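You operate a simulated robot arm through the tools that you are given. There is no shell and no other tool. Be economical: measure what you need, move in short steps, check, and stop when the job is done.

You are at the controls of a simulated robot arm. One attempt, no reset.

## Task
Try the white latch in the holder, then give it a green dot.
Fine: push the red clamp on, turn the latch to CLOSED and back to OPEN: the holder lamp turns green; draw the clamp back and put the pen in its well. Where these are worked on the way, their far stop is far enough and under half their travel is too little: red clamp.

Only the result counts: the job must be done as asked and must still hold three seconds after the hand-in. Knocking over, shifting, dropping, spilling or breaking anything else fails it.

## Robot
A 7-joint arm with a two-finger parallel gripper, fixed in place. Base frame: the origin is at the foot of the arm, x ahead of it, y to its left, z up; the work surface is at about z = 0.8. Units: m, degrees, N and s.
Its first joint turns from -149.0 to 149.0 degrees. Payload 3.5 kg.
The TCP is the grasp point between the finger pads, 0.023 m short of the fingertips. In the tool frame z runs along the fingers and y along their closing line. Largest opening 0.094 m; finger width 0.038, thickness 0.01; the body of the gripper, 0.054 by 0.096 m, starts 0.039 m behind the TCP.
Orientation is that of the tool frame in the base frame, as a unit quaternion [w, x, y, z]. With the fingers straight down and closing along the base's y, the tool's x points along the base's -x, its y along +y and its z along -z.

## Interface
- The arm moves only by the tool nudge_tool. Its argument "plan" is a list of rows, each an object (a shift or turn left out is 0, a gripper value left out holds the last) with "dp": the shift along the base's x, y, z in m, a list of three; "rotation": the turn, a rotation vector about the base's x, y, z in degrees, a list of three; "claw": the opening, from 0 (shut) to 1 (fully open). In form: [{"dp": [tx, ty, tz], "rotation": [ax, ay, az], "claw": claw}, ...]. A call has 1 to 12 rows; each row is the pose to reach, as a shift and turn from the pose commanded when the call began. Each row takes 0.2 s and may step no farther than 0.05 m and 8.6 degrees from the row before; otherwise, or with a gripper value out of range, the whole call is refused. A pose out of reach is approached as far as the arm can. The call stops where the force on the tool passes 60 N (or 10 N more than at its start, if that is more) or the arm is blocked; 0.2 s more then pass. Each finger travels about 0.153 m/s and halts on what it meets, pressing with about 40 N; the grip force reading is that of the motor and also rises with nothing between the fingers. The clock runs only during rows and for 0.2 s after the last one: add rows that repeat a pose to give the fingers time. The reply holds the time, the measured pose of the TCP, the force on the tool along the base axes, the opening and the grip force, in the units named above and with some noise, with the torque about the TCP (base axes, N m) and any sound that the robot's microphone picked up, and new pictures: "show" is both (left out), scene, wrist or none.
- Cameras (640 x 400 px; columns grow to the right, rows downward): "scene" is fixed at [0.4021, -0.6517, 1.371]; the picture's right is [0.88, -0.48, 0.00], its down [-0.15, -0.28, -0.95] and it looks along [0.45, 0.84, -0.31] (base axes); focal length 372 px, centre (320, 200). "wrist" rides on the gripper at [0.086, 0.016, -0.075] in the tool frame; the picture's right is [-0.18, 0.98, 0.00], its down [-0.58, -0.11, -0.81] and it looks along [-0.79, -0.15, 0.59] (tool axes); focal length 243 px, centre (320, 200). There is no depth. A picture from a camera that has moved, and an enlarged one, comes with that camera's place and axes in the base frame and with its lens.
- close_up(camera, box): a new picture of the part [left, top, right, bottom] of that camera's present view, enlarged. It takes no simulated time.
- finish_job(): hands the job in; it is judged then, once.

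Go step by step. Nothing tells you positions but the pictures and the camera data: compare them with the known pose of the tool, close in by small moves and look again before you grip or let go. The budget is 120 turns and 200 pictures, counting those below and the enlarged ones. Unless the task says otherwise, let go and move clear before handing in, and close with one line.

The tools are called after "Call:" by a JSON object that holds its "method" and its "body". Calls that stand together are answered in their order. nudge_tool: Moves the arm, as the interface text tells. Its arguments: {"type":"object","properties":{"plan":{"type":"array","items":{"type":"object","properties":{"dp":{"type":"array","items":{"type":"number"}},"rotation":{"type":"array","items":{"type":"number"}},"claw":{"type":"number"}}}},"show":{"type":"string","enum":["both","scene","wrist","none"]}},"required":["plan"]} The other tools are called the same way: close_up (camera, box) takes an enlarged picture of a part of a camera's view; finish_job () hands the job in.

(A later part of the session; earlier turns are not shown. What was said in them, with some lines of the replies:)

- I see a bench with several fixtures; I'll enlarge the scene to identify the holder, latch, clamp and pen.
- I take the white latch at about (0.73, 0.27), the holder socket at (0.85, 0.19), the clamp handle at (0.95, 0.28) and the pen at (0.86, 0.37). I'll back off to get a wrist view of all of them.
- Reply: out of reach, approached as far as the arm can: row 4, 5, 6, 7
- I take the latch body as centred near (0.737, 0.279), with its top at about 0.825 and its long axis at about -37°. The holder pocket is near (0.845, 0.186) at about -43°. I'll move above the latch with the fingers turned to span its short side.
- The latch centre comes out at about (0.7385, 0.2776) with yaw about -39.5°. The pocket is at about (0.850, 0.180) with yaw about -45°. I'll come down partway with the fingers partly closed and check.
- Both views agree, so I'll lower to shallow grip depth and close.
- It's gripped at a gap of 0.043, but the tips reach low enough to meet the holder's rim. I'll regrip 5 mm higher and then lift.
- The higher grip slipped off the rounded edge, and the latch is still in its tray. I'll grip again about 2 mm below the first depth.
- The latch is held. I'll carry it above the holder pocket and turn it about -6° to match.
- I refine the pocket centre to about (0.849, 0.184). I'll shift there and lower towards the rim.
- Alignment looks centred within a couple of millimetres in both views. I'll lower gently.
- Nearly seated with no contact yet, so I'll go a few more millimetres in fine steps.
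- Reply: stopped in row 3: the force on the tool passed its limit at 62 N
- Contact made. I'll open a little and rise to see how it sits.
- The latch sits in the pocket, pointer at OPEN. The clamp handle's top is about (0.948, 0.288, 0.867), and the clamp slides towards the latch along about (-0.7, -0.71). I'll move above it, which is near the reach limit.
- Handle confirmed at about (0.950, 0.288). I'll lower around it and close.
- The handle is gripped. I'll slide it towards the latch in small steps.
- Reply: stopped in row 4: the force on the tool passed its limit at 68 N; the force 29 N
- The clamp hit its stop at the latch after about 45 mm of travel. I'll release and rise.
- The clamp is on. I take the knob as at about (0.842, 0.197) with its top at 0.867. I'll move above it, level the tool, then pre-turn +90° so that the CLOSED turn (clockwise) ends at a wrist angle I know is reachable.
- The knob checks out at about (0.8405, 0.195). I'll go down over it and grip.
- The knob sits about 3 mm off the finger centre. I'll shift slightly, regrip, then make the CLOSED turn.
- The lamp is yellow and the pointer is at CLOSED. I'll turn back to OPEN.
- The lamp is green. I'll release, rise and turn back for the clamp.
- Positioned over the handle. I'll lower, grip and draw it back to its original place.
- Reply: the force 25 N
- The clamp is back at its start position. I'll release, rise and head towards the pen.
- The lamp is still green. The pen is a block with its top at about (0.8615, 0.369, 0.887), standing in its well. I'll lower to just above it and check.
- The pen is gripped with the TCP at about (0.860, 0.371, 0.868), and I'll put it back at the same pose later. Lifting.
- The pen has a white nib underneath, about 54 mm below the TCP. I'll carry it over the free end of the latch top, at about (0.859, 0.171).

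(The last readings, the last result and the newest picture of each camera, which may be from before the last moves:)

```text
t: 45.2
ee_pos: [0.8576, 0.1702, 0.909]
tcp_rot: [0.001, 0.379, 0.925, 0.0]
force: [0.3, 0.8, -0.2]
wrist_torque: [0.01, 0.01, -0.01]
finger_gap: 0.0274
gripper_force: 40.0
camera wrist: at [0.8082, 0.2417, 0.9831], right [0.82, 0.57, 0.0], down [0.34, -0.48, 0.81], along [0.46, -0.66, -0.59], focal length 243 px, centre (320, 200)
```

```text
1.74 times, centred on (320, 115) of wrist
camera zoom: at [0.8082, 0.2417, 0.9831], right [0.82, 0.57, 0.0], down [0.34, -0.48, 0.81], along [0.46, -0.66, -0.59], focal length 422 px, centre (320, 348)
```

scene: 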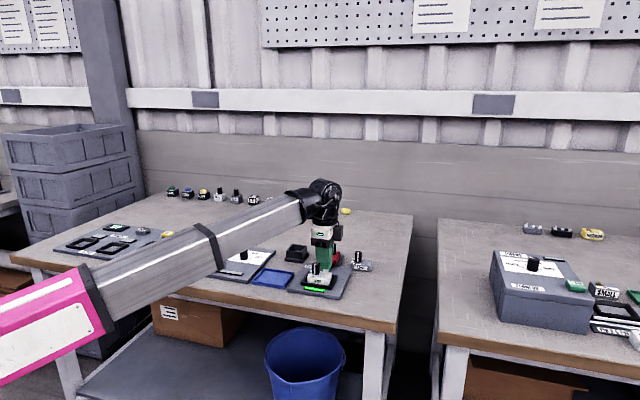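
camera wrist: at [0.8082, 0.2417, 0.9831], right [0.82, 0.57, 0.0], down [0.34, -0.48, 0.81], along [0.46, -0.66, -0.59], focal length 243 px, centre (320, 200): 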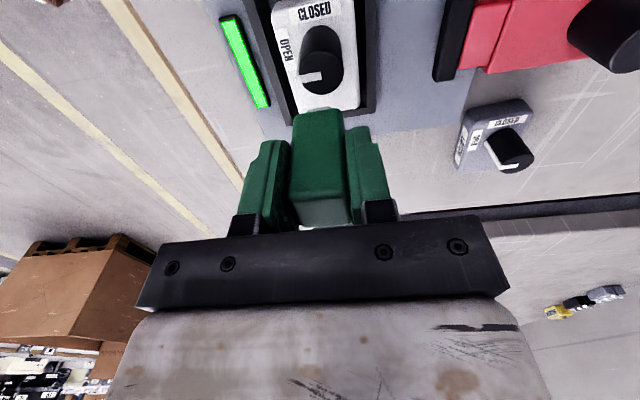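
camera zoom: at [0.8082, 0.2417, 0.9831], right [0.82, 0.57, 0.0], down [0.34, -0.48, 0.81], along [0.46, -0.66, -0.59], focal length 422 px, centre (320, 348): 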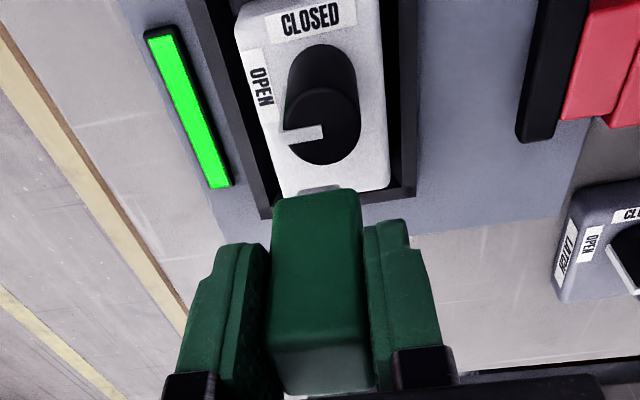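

The nib should go about 5 mm back and slightly to the clamp side for the middle of the free area. I'll adjust and lower to just above the surface.

Call:
{"method": "nudge_tool", "body": {"plan": [{"dp": [-0.001, 0.005, -0.005]}, {"dp": [-0.001, 0.005, -0.018]}, {"dp": [-0.001, 0.005, -0.018]}]}}

Call:
{"method": "close_up", "body": {"camera": "scene", "box": [290, 245, 350, 293]}}

Call:
{"method": "close_up", "body": {"camera": "wrist", "box": [240, 20, 400, 140]}}

```text
t: 46.0
ee_pos: [0.8574, 0.1758, 0.8899]
tcp_rot: [0.001, 0.379, 0.926, 0.0]
force: [-0.6, 0.1, 0.3]
wrist_torque: [0.02, 0.0, 0.03]
finger_gap: 0.0272
gripper_force: 40.1
camera wrist: at [0.8072, 0.2473, 0.9661], right [0.82, 0.57, 0.0], down [0.34, -0.48, 0.81], along [0.46, -0.66, -0.59], focal length 243 px, centre (320, 200)
```

scene: 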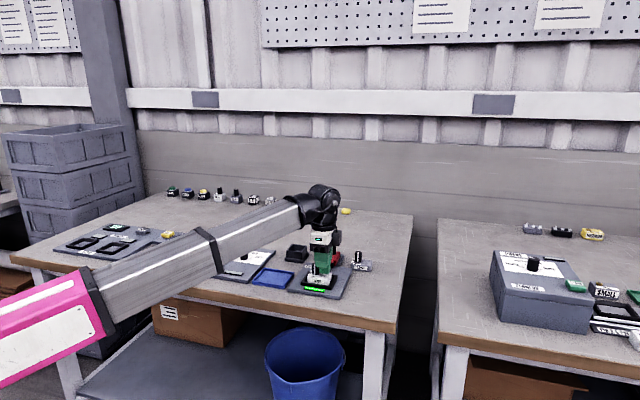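
wrist: 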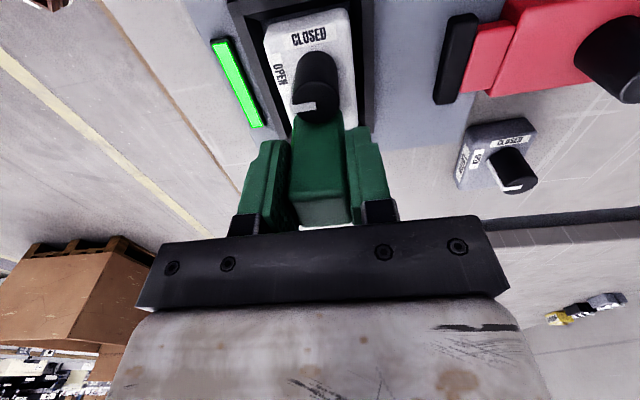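

```text
8.33 times, centred on (320, 269) of scene
camera zoom: at [0.4021, -0.6517, 1.371], right [0.88, -0.48, 0.0], down [-0.15, -0.28, -0.95], along [0.45, 0.84, -0.31], focal length 3100 px, centre (320, -375)
```

zoom: 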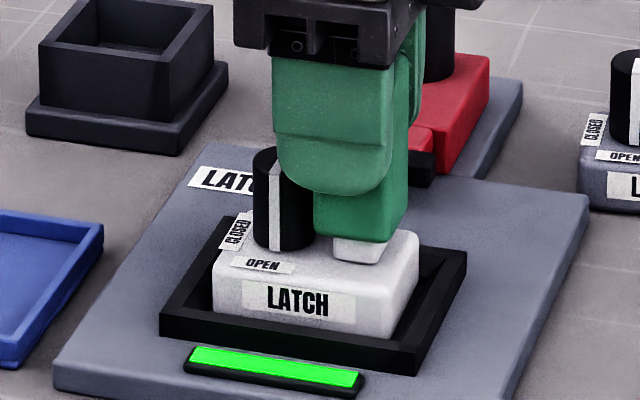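

```text
3.33 times, centred on (320, 80) of wrist
camera zoom: at [0.8072, 0.2473, 0.9661], right [0.82, 0.57, 0.0], down [0.34, -0.48, 0.81], along [0.46, -0.66, -0.59], focal length 809 px, centre (320, 600)
```

zoom: 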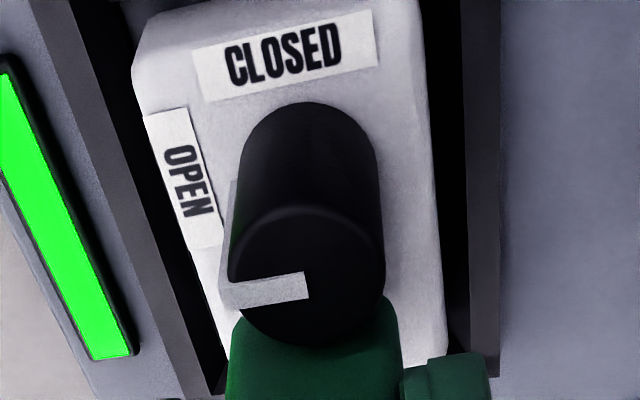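

Call:
{"method": "nudge_tool", "body": {"plan": [{"dp": [0.0014, -0.0014, 0]}, {"dp": [0.0014, -0.0014, -0.0015]}, {"dp": [0.0014, -0.0014, -0.003]}, {"dp": [0.0014, -0.0014, -0.003]}], "show": "none"}}

Call:
{"method": "close_up", "body": {"camera": "scene", "box": [290, 245, 350, 293]}}

```text
t: 47.0
ee_pos: [0.8582, 0.1741, 0.8889]
tcp_rot: [0.002, 0.379, 0.926, 0.001]
force: [3.2, 1.0, 29.1]
wrist_torque: [0.02, -0.24, 0.01]
finger_gap: 0.0273
gripper_force: 40.0
```

```text
8.33 times, centred on (320, 269) of scene
camera zoom: at [0.4021, -0.6517, 1.371], right [0.88, -0.48, 0.0], down [-0.15, -0.28, -0.95], along [0.45, 0.84, -0.31], focal length 3100 px, centre (320, -375)
```

zoom: 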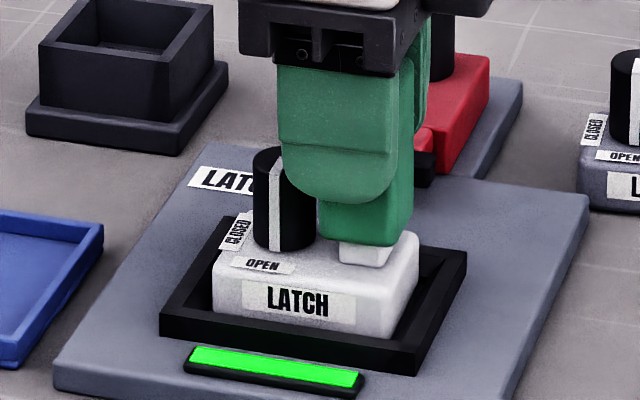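

Contact at about 29 N. I'll lift and look for the mark.

Call:
{"method": "nudge_tool", "body": {"plan": [{"dp": [0, 0, 0]}, {"dp": [0, 0, 0.015]}, {"dp": [0, 0, 0.05]}, {"dp": [0, 0.03, 0.08]}, {"dp": [0, 0.07, 0.08]}, {"dp": [0, 0.11, 0.08]}]}}

Call:
{"method": "close_up", "body": {"camera": "scene", "box": [290, 245, 350, 293]}}

Call:
{"method": "close_up", "body": {"camera": "scene", "box": [250, 190, 350, 270]}}

```text
t: 48.4
ee_pos: [0.861, 0.2817, 0.9671]
tcp_rot: [0.0, 0.38, 0.925, -0.001]
force: [0.3, 0.1, -0.3]
wrist_torque: [0.01, -0.04, -0.05]
finger_gap: 0.0274
gripper_force: 39.9
camera wrist: at [0.8099, 0.3548, 1.0416], right [0.82, 0.57, 0.0], down [0.34, -0.48, 0.81], along [0.46, -0.66, -0.59], focal length 243 px, centre (320, 200)
```

scene: 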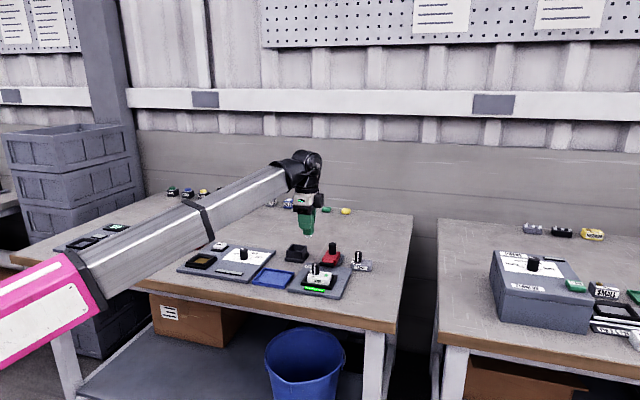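
wrist: 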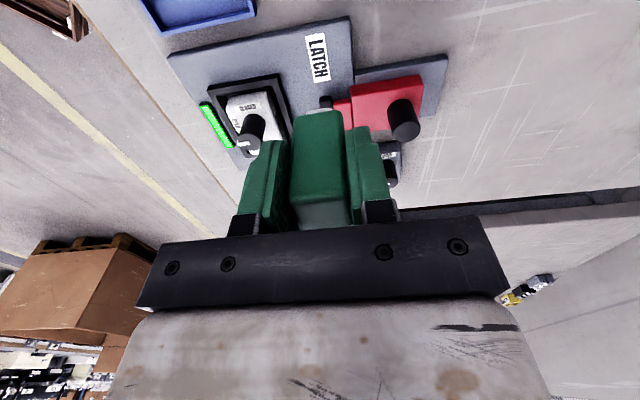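

```text
8.33 times, centred on (320, 269) of scene
camera zoom: at [0.4021, -0.6517, 1.371], right [0.88, -0.48, 0.0], down [-0.15, -0.28, -0.95], along [0.45, 0.84, -0.31], focal length 3100 px, centre (320, -375)
```

zoom: 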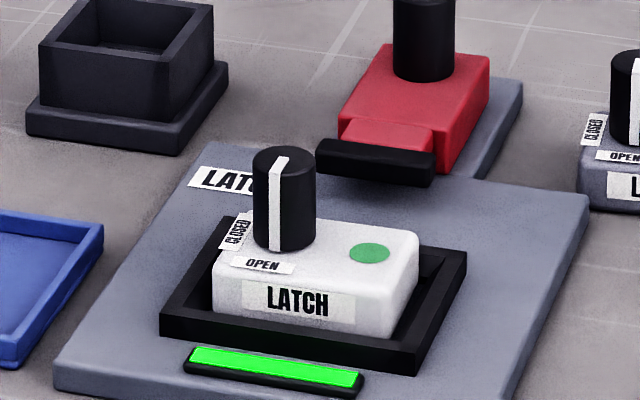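

```text
5.00 times, centred on (300, 230) of scene
camera zoom: at [0.4021, -0.6517, 1.371], right [0.88, -0.48, 0.0], down [-0.15, -0.28, -0.95], along [0.45, 0.84, -0.31], focal length 1860 px, centre (420, 50)
```

zoom: 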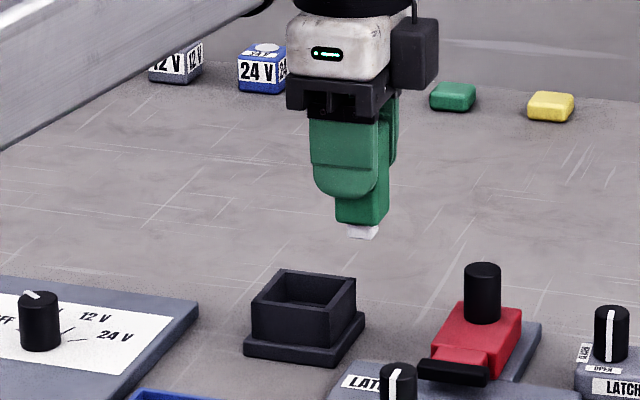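

The green dot is on the latch. The lamp is still green, the pointer is at OPEN and the clamp is back. Now I'll take the pen back above its well.

Call:
{"method": "nudge_tool", "body": {"plan": [{"dp": [0, 0.04, 0.005], "rotation": [0, 0, 1.5]}, {"dp": [0.0, 0.08, 0.005], "rotation": [0, 0, 1.5]}, {"dp": [0.0, 0.0895, 0], "rotation": [0, 0, 1.5]}, {"dp": [0.0, 0.0895, -0.03], "rotation": [0, 0, 1.5]}, {"dp": [0.0, 0.0895, -0.03], "rotation": [0, 0, 1.5]}]}}

Call:
{"method": "close_up", "body": {"camera": "scene", "box": [250, 205, 350, 285]}}

Call:
{"method": "close_up", "body": {"camera": "wrist", "box": [240, 0, 400, 120]}}

```text
t: 49.6
ee_pos: [0.8593, 0.3754, 0.9364]
tcp_rot: [0.002, 0.366, 0.93, -0.001]
force: [-0.1, -0.1, -0.1]
wrist_torque: [-0.01, 0.0, 0.01]
finger_gap: 0.0273
gripper_force: 40.0
camera wrist: at [0.8063, 0.4451, 1.0103], right [0.8, 0.59, 0.0], down [0.35, -0.47, 0.81], along [0.48, -0.65, -0.59], focal length 243 px, centre (320, 200)
```

scene: 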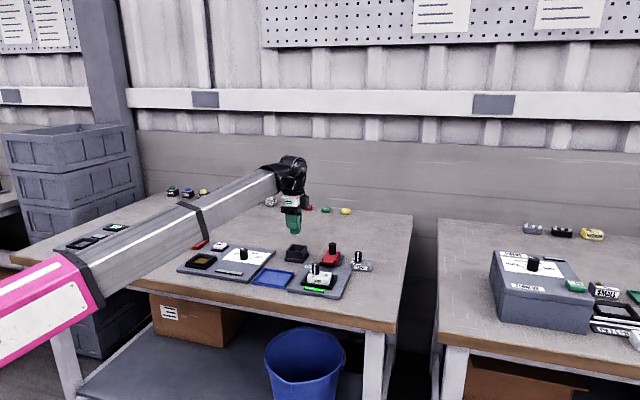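
wrist: 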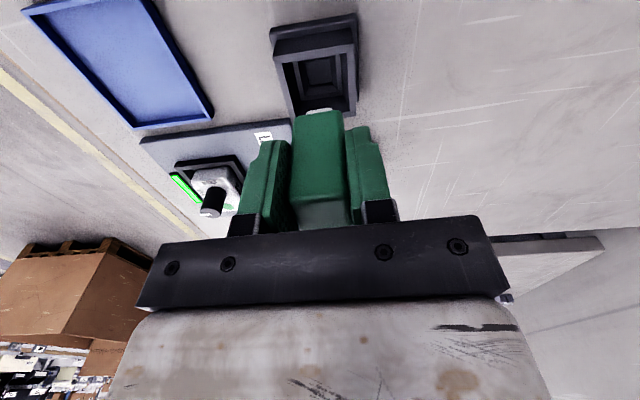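

```text
5.00 times, centred on (300, 245) of scene
camera zoom: at [0.4021, -0.6517, 1.371], right [0.88, -0.48, 0.0], down [-0.15, -0.28, -0.95], along [0.45, 0.84, -0.31], focal length 1860 px, centre (420, -25)
```

zoom: 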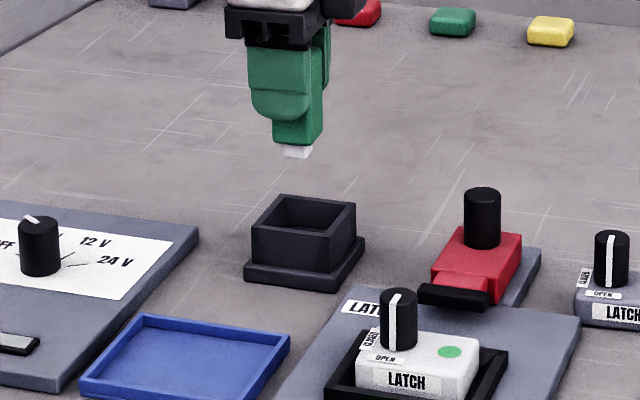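

```text
3.33 times, centred on (320, 60) of wrist
camera zoom: at [0.8063, 0.4451, 1.0103], right [0.8, 0.59, 0.0], down [0.35, -0.47, 0.81], along [0.48, -0.65, -0.59], focal length 809 px, centre (320, 667)
```

zoom: 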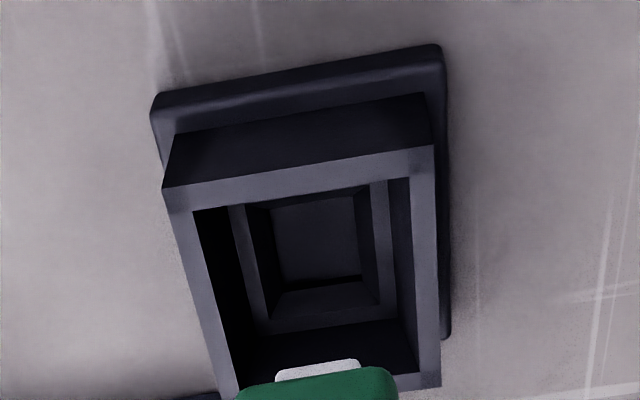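

I'm about 4 mm too far in y, so I'll correct to the original grip pose and lower.

Call:
{"method": "nudge_tool", "body": {"plan": [{"dp": [0.0003, -0.0037, -0.01]}, {"dp": [0.0003, -0.0037, -0.035]}, {"dp": [0.0003, -0.0037, -0.055]}, {"dp": [0.0003, -0.0037, -0.063]}, {"dp": [0.0003, -0.0037, -0.063]}], "show": "none"}}

Call:
{"method": "close_up", "body": {"camera": "scene", "box": [250, 205, 350, 285]}}

```text
t: 50.8
ee_pos: [0.8585, 0.3698, 0.8739]
tcp_rot: [0.001, 0.367, 0.93, 0.0]
force: [1.3, -0.1, 0.5]
wrist_torque: [0.02, 0.01, -0.01]
finger_gap: 0.0272
gripper_force: 40.0
```

```text
5.00 times, centred on (300, 245) of scene
camera zoom: at [0.4021, -0.6517, 1.371], right [0.88, -0.48, 0.0], down [-0.15, -0.28, -0.95], along [0.45, 0.84, -0.31], focal length 1860 px, centre (420, -25)
```

zoom: 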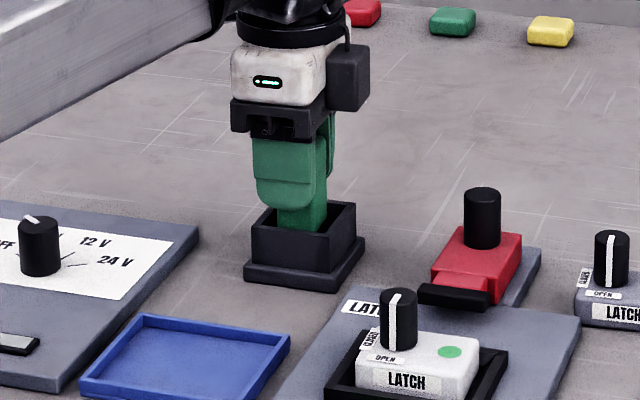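

Call:
{"method": "nudge_tool", "body": {"plan": [{"dp": [0.0012, 0.0008, 0]}, {"dp": [0.0012, 0.0008, -0.003]}, {"dp": [0.0012, 0.0008, -0.005]}, {"dp": [0.0012, 0.0008, -0.0065]}, {"dp": [0.0012, 0.0008, -0.0065]}], "show": "none"}}

Call:
{"method": "close_up", "body": {"camera": "scene", "box": [250, 205, 350, 285]}}

```text
t: 52.0
ee_pos: [0.8603, 0.3728, 0.8679]
tcp_rot: [0.001, 0.366, 0.93, 0.0]
force: [-0.1, 0.0, -0.1]
wrist_torque: [0.0, 0.0, 0.03]
finger_gap: 0.0273
gripper_force: 39.8
```

```text
5.00 times, centred on (300, 245) of scene
camera zoom: at [0.4021, -0.6517, 1.371], right [0.88, -0.48, 0.0], down [-0.15, -0.28, -0.95], along [0.45, 0.84, -0.31], focal length 1860 px, centre (420, -25)
```

zoom: 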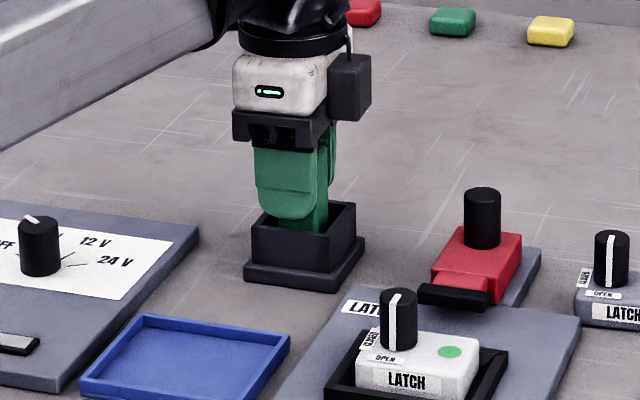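

This matches the original grip picture. I'll lower a touch more to find the floor, then release and rise.

Call:
{"method": "nudge_tool", "body": {"plan": [{"dp": [0, 0, -0.001]}, {"dp": [0, 0, -0.002]}, {"dp": [0, 0, -0.002]}], "show": "none"}}

Call:
{"method": "nudge_tool", "body": {"plan": [{"claw": 0.4}, {"claw": 0.55}, {"dp": [0, 0, 0.0], "claw": 0.6}, {"dp": [0, 0, 0.04]}, {"dp": [0, 0, 0.08]}, {"dp": [-0.03, 0.02, 0.12]}, {"dp": [-0.05, 0.04, 0.15]}, {"dp": [-0.05, 0.04, 0.15]}]}}

Call:
{"method": "close_up", "body": {"camera": "scene", "box": [260, 215, 370, 303]}}

```text
t: 52.8
ee_pos: [0.8589, 0.3716, 0.8676]
tcp_rot: [0.001, 0.367, 0.93, 0.0]
force: [-0.3, 1.6, 21.9]
wrist_torque: [0.02, 0.0, -0.02]
finger_gap: 0.0272
gripper_force: 39.5
```

```text
refused: row 6 steps farther than a row can; nothing moved
```

```text
4.55 times, centred on (315, 259) of scene
camera zoom: at [0.4021, -0.6517, 1.371], right [0.88, -0.48, 0.0], down [-0.15, -0.28, -0.95], along [0.45, 0.84, -0.31], focal length 1691 px, centre (343, -68)
```

zoom: 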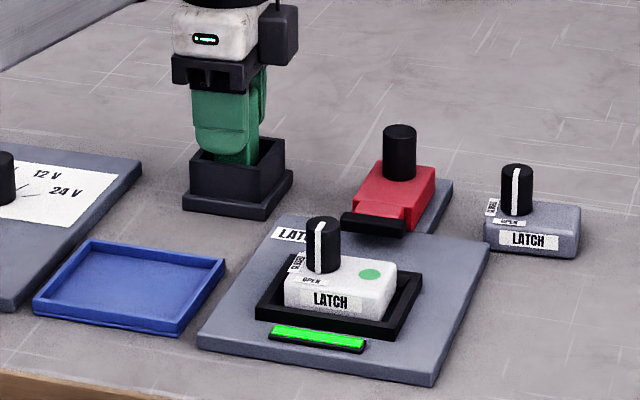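

The pen is on its floor (22 N contact). I'll release and rise.

Call:
{"method": "nudge_tool", "body": {"plan": [{"claw": 0.4}, {"claw": 0.55}, {"dp": [0, 0, 0.0], "claw": 0.6}, {"dp": [0, 0, 0.03]}, {"dp": [0, 0, 0.07]}, {"dp": [-0.02, 0.015, 0.1]}, {"dp": [-0.04, 0.03, 0.13]}, {"dp": [-0.04, 0.03, 0.13]}]}}

Call:
{"method": "close_up", "body": {"camera": "scene", "box": [260, 215, 370, 303]}}

```text
t: 54.6
ee_pos: [0.8209, 0.4002, 0.994]
tcp_rot: [0.0, 0.367, 0.93, -0.002]
force: [0.6, -0.2, 0.8]
wrist_torque: [0.0, 0.0, -0.03]
finger_gap: 0.0563
gripper_force: 0.2
camera wrist: at [0.7679, 0.471, 1.0683], right [0.81, 0.59, 0.0], down [0.35, -0.47, 0.81], along [0.48, -0.65, -0.59], focal length 243 px, centre (320, 200)
```

scene: 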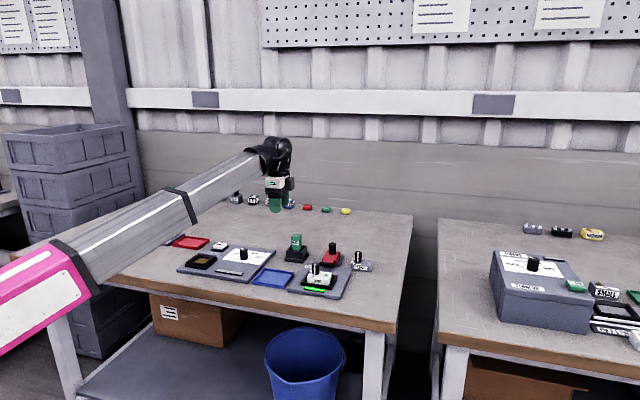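
wrist: 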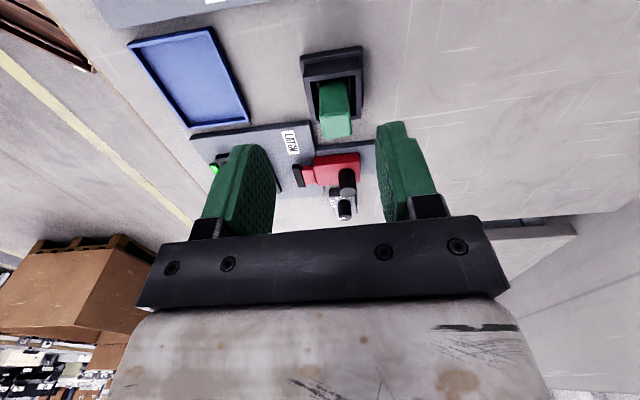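

```text
4.55 times, centred on (315, 259) of scene
camera zoom: at [0.4021, -0.6517, 1.371], right [0.88, -0.48, 0.0], down [-0.15, -0.28, -0.95], along [0.45, 0.84, -0.31], focal length 1691 px, centre (343, -68)
```

zoom: 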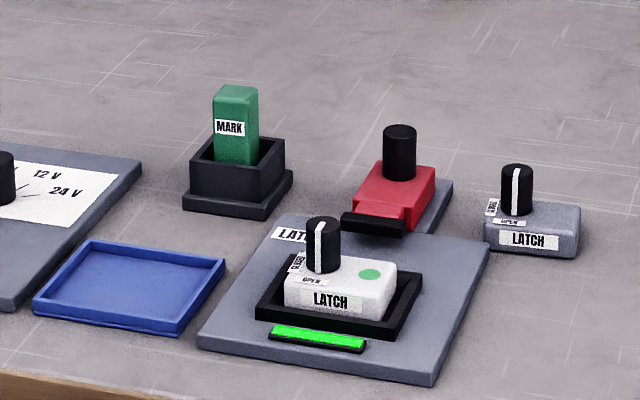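

The picture shows everything in place: the lamp is green, the latch is at OPEN with its dot, the clamp is back, the pen is upright in its well and the arm is clear. I'm handing in.

Call:
{"method": "finish_job", "body": {}}

```text
The job is handed in.
```

The white latch was tried in the holder (lamp green, left at OPEN) and given its green dot; the clamp is drawn back, the pen is in its well, and the job is handed in.
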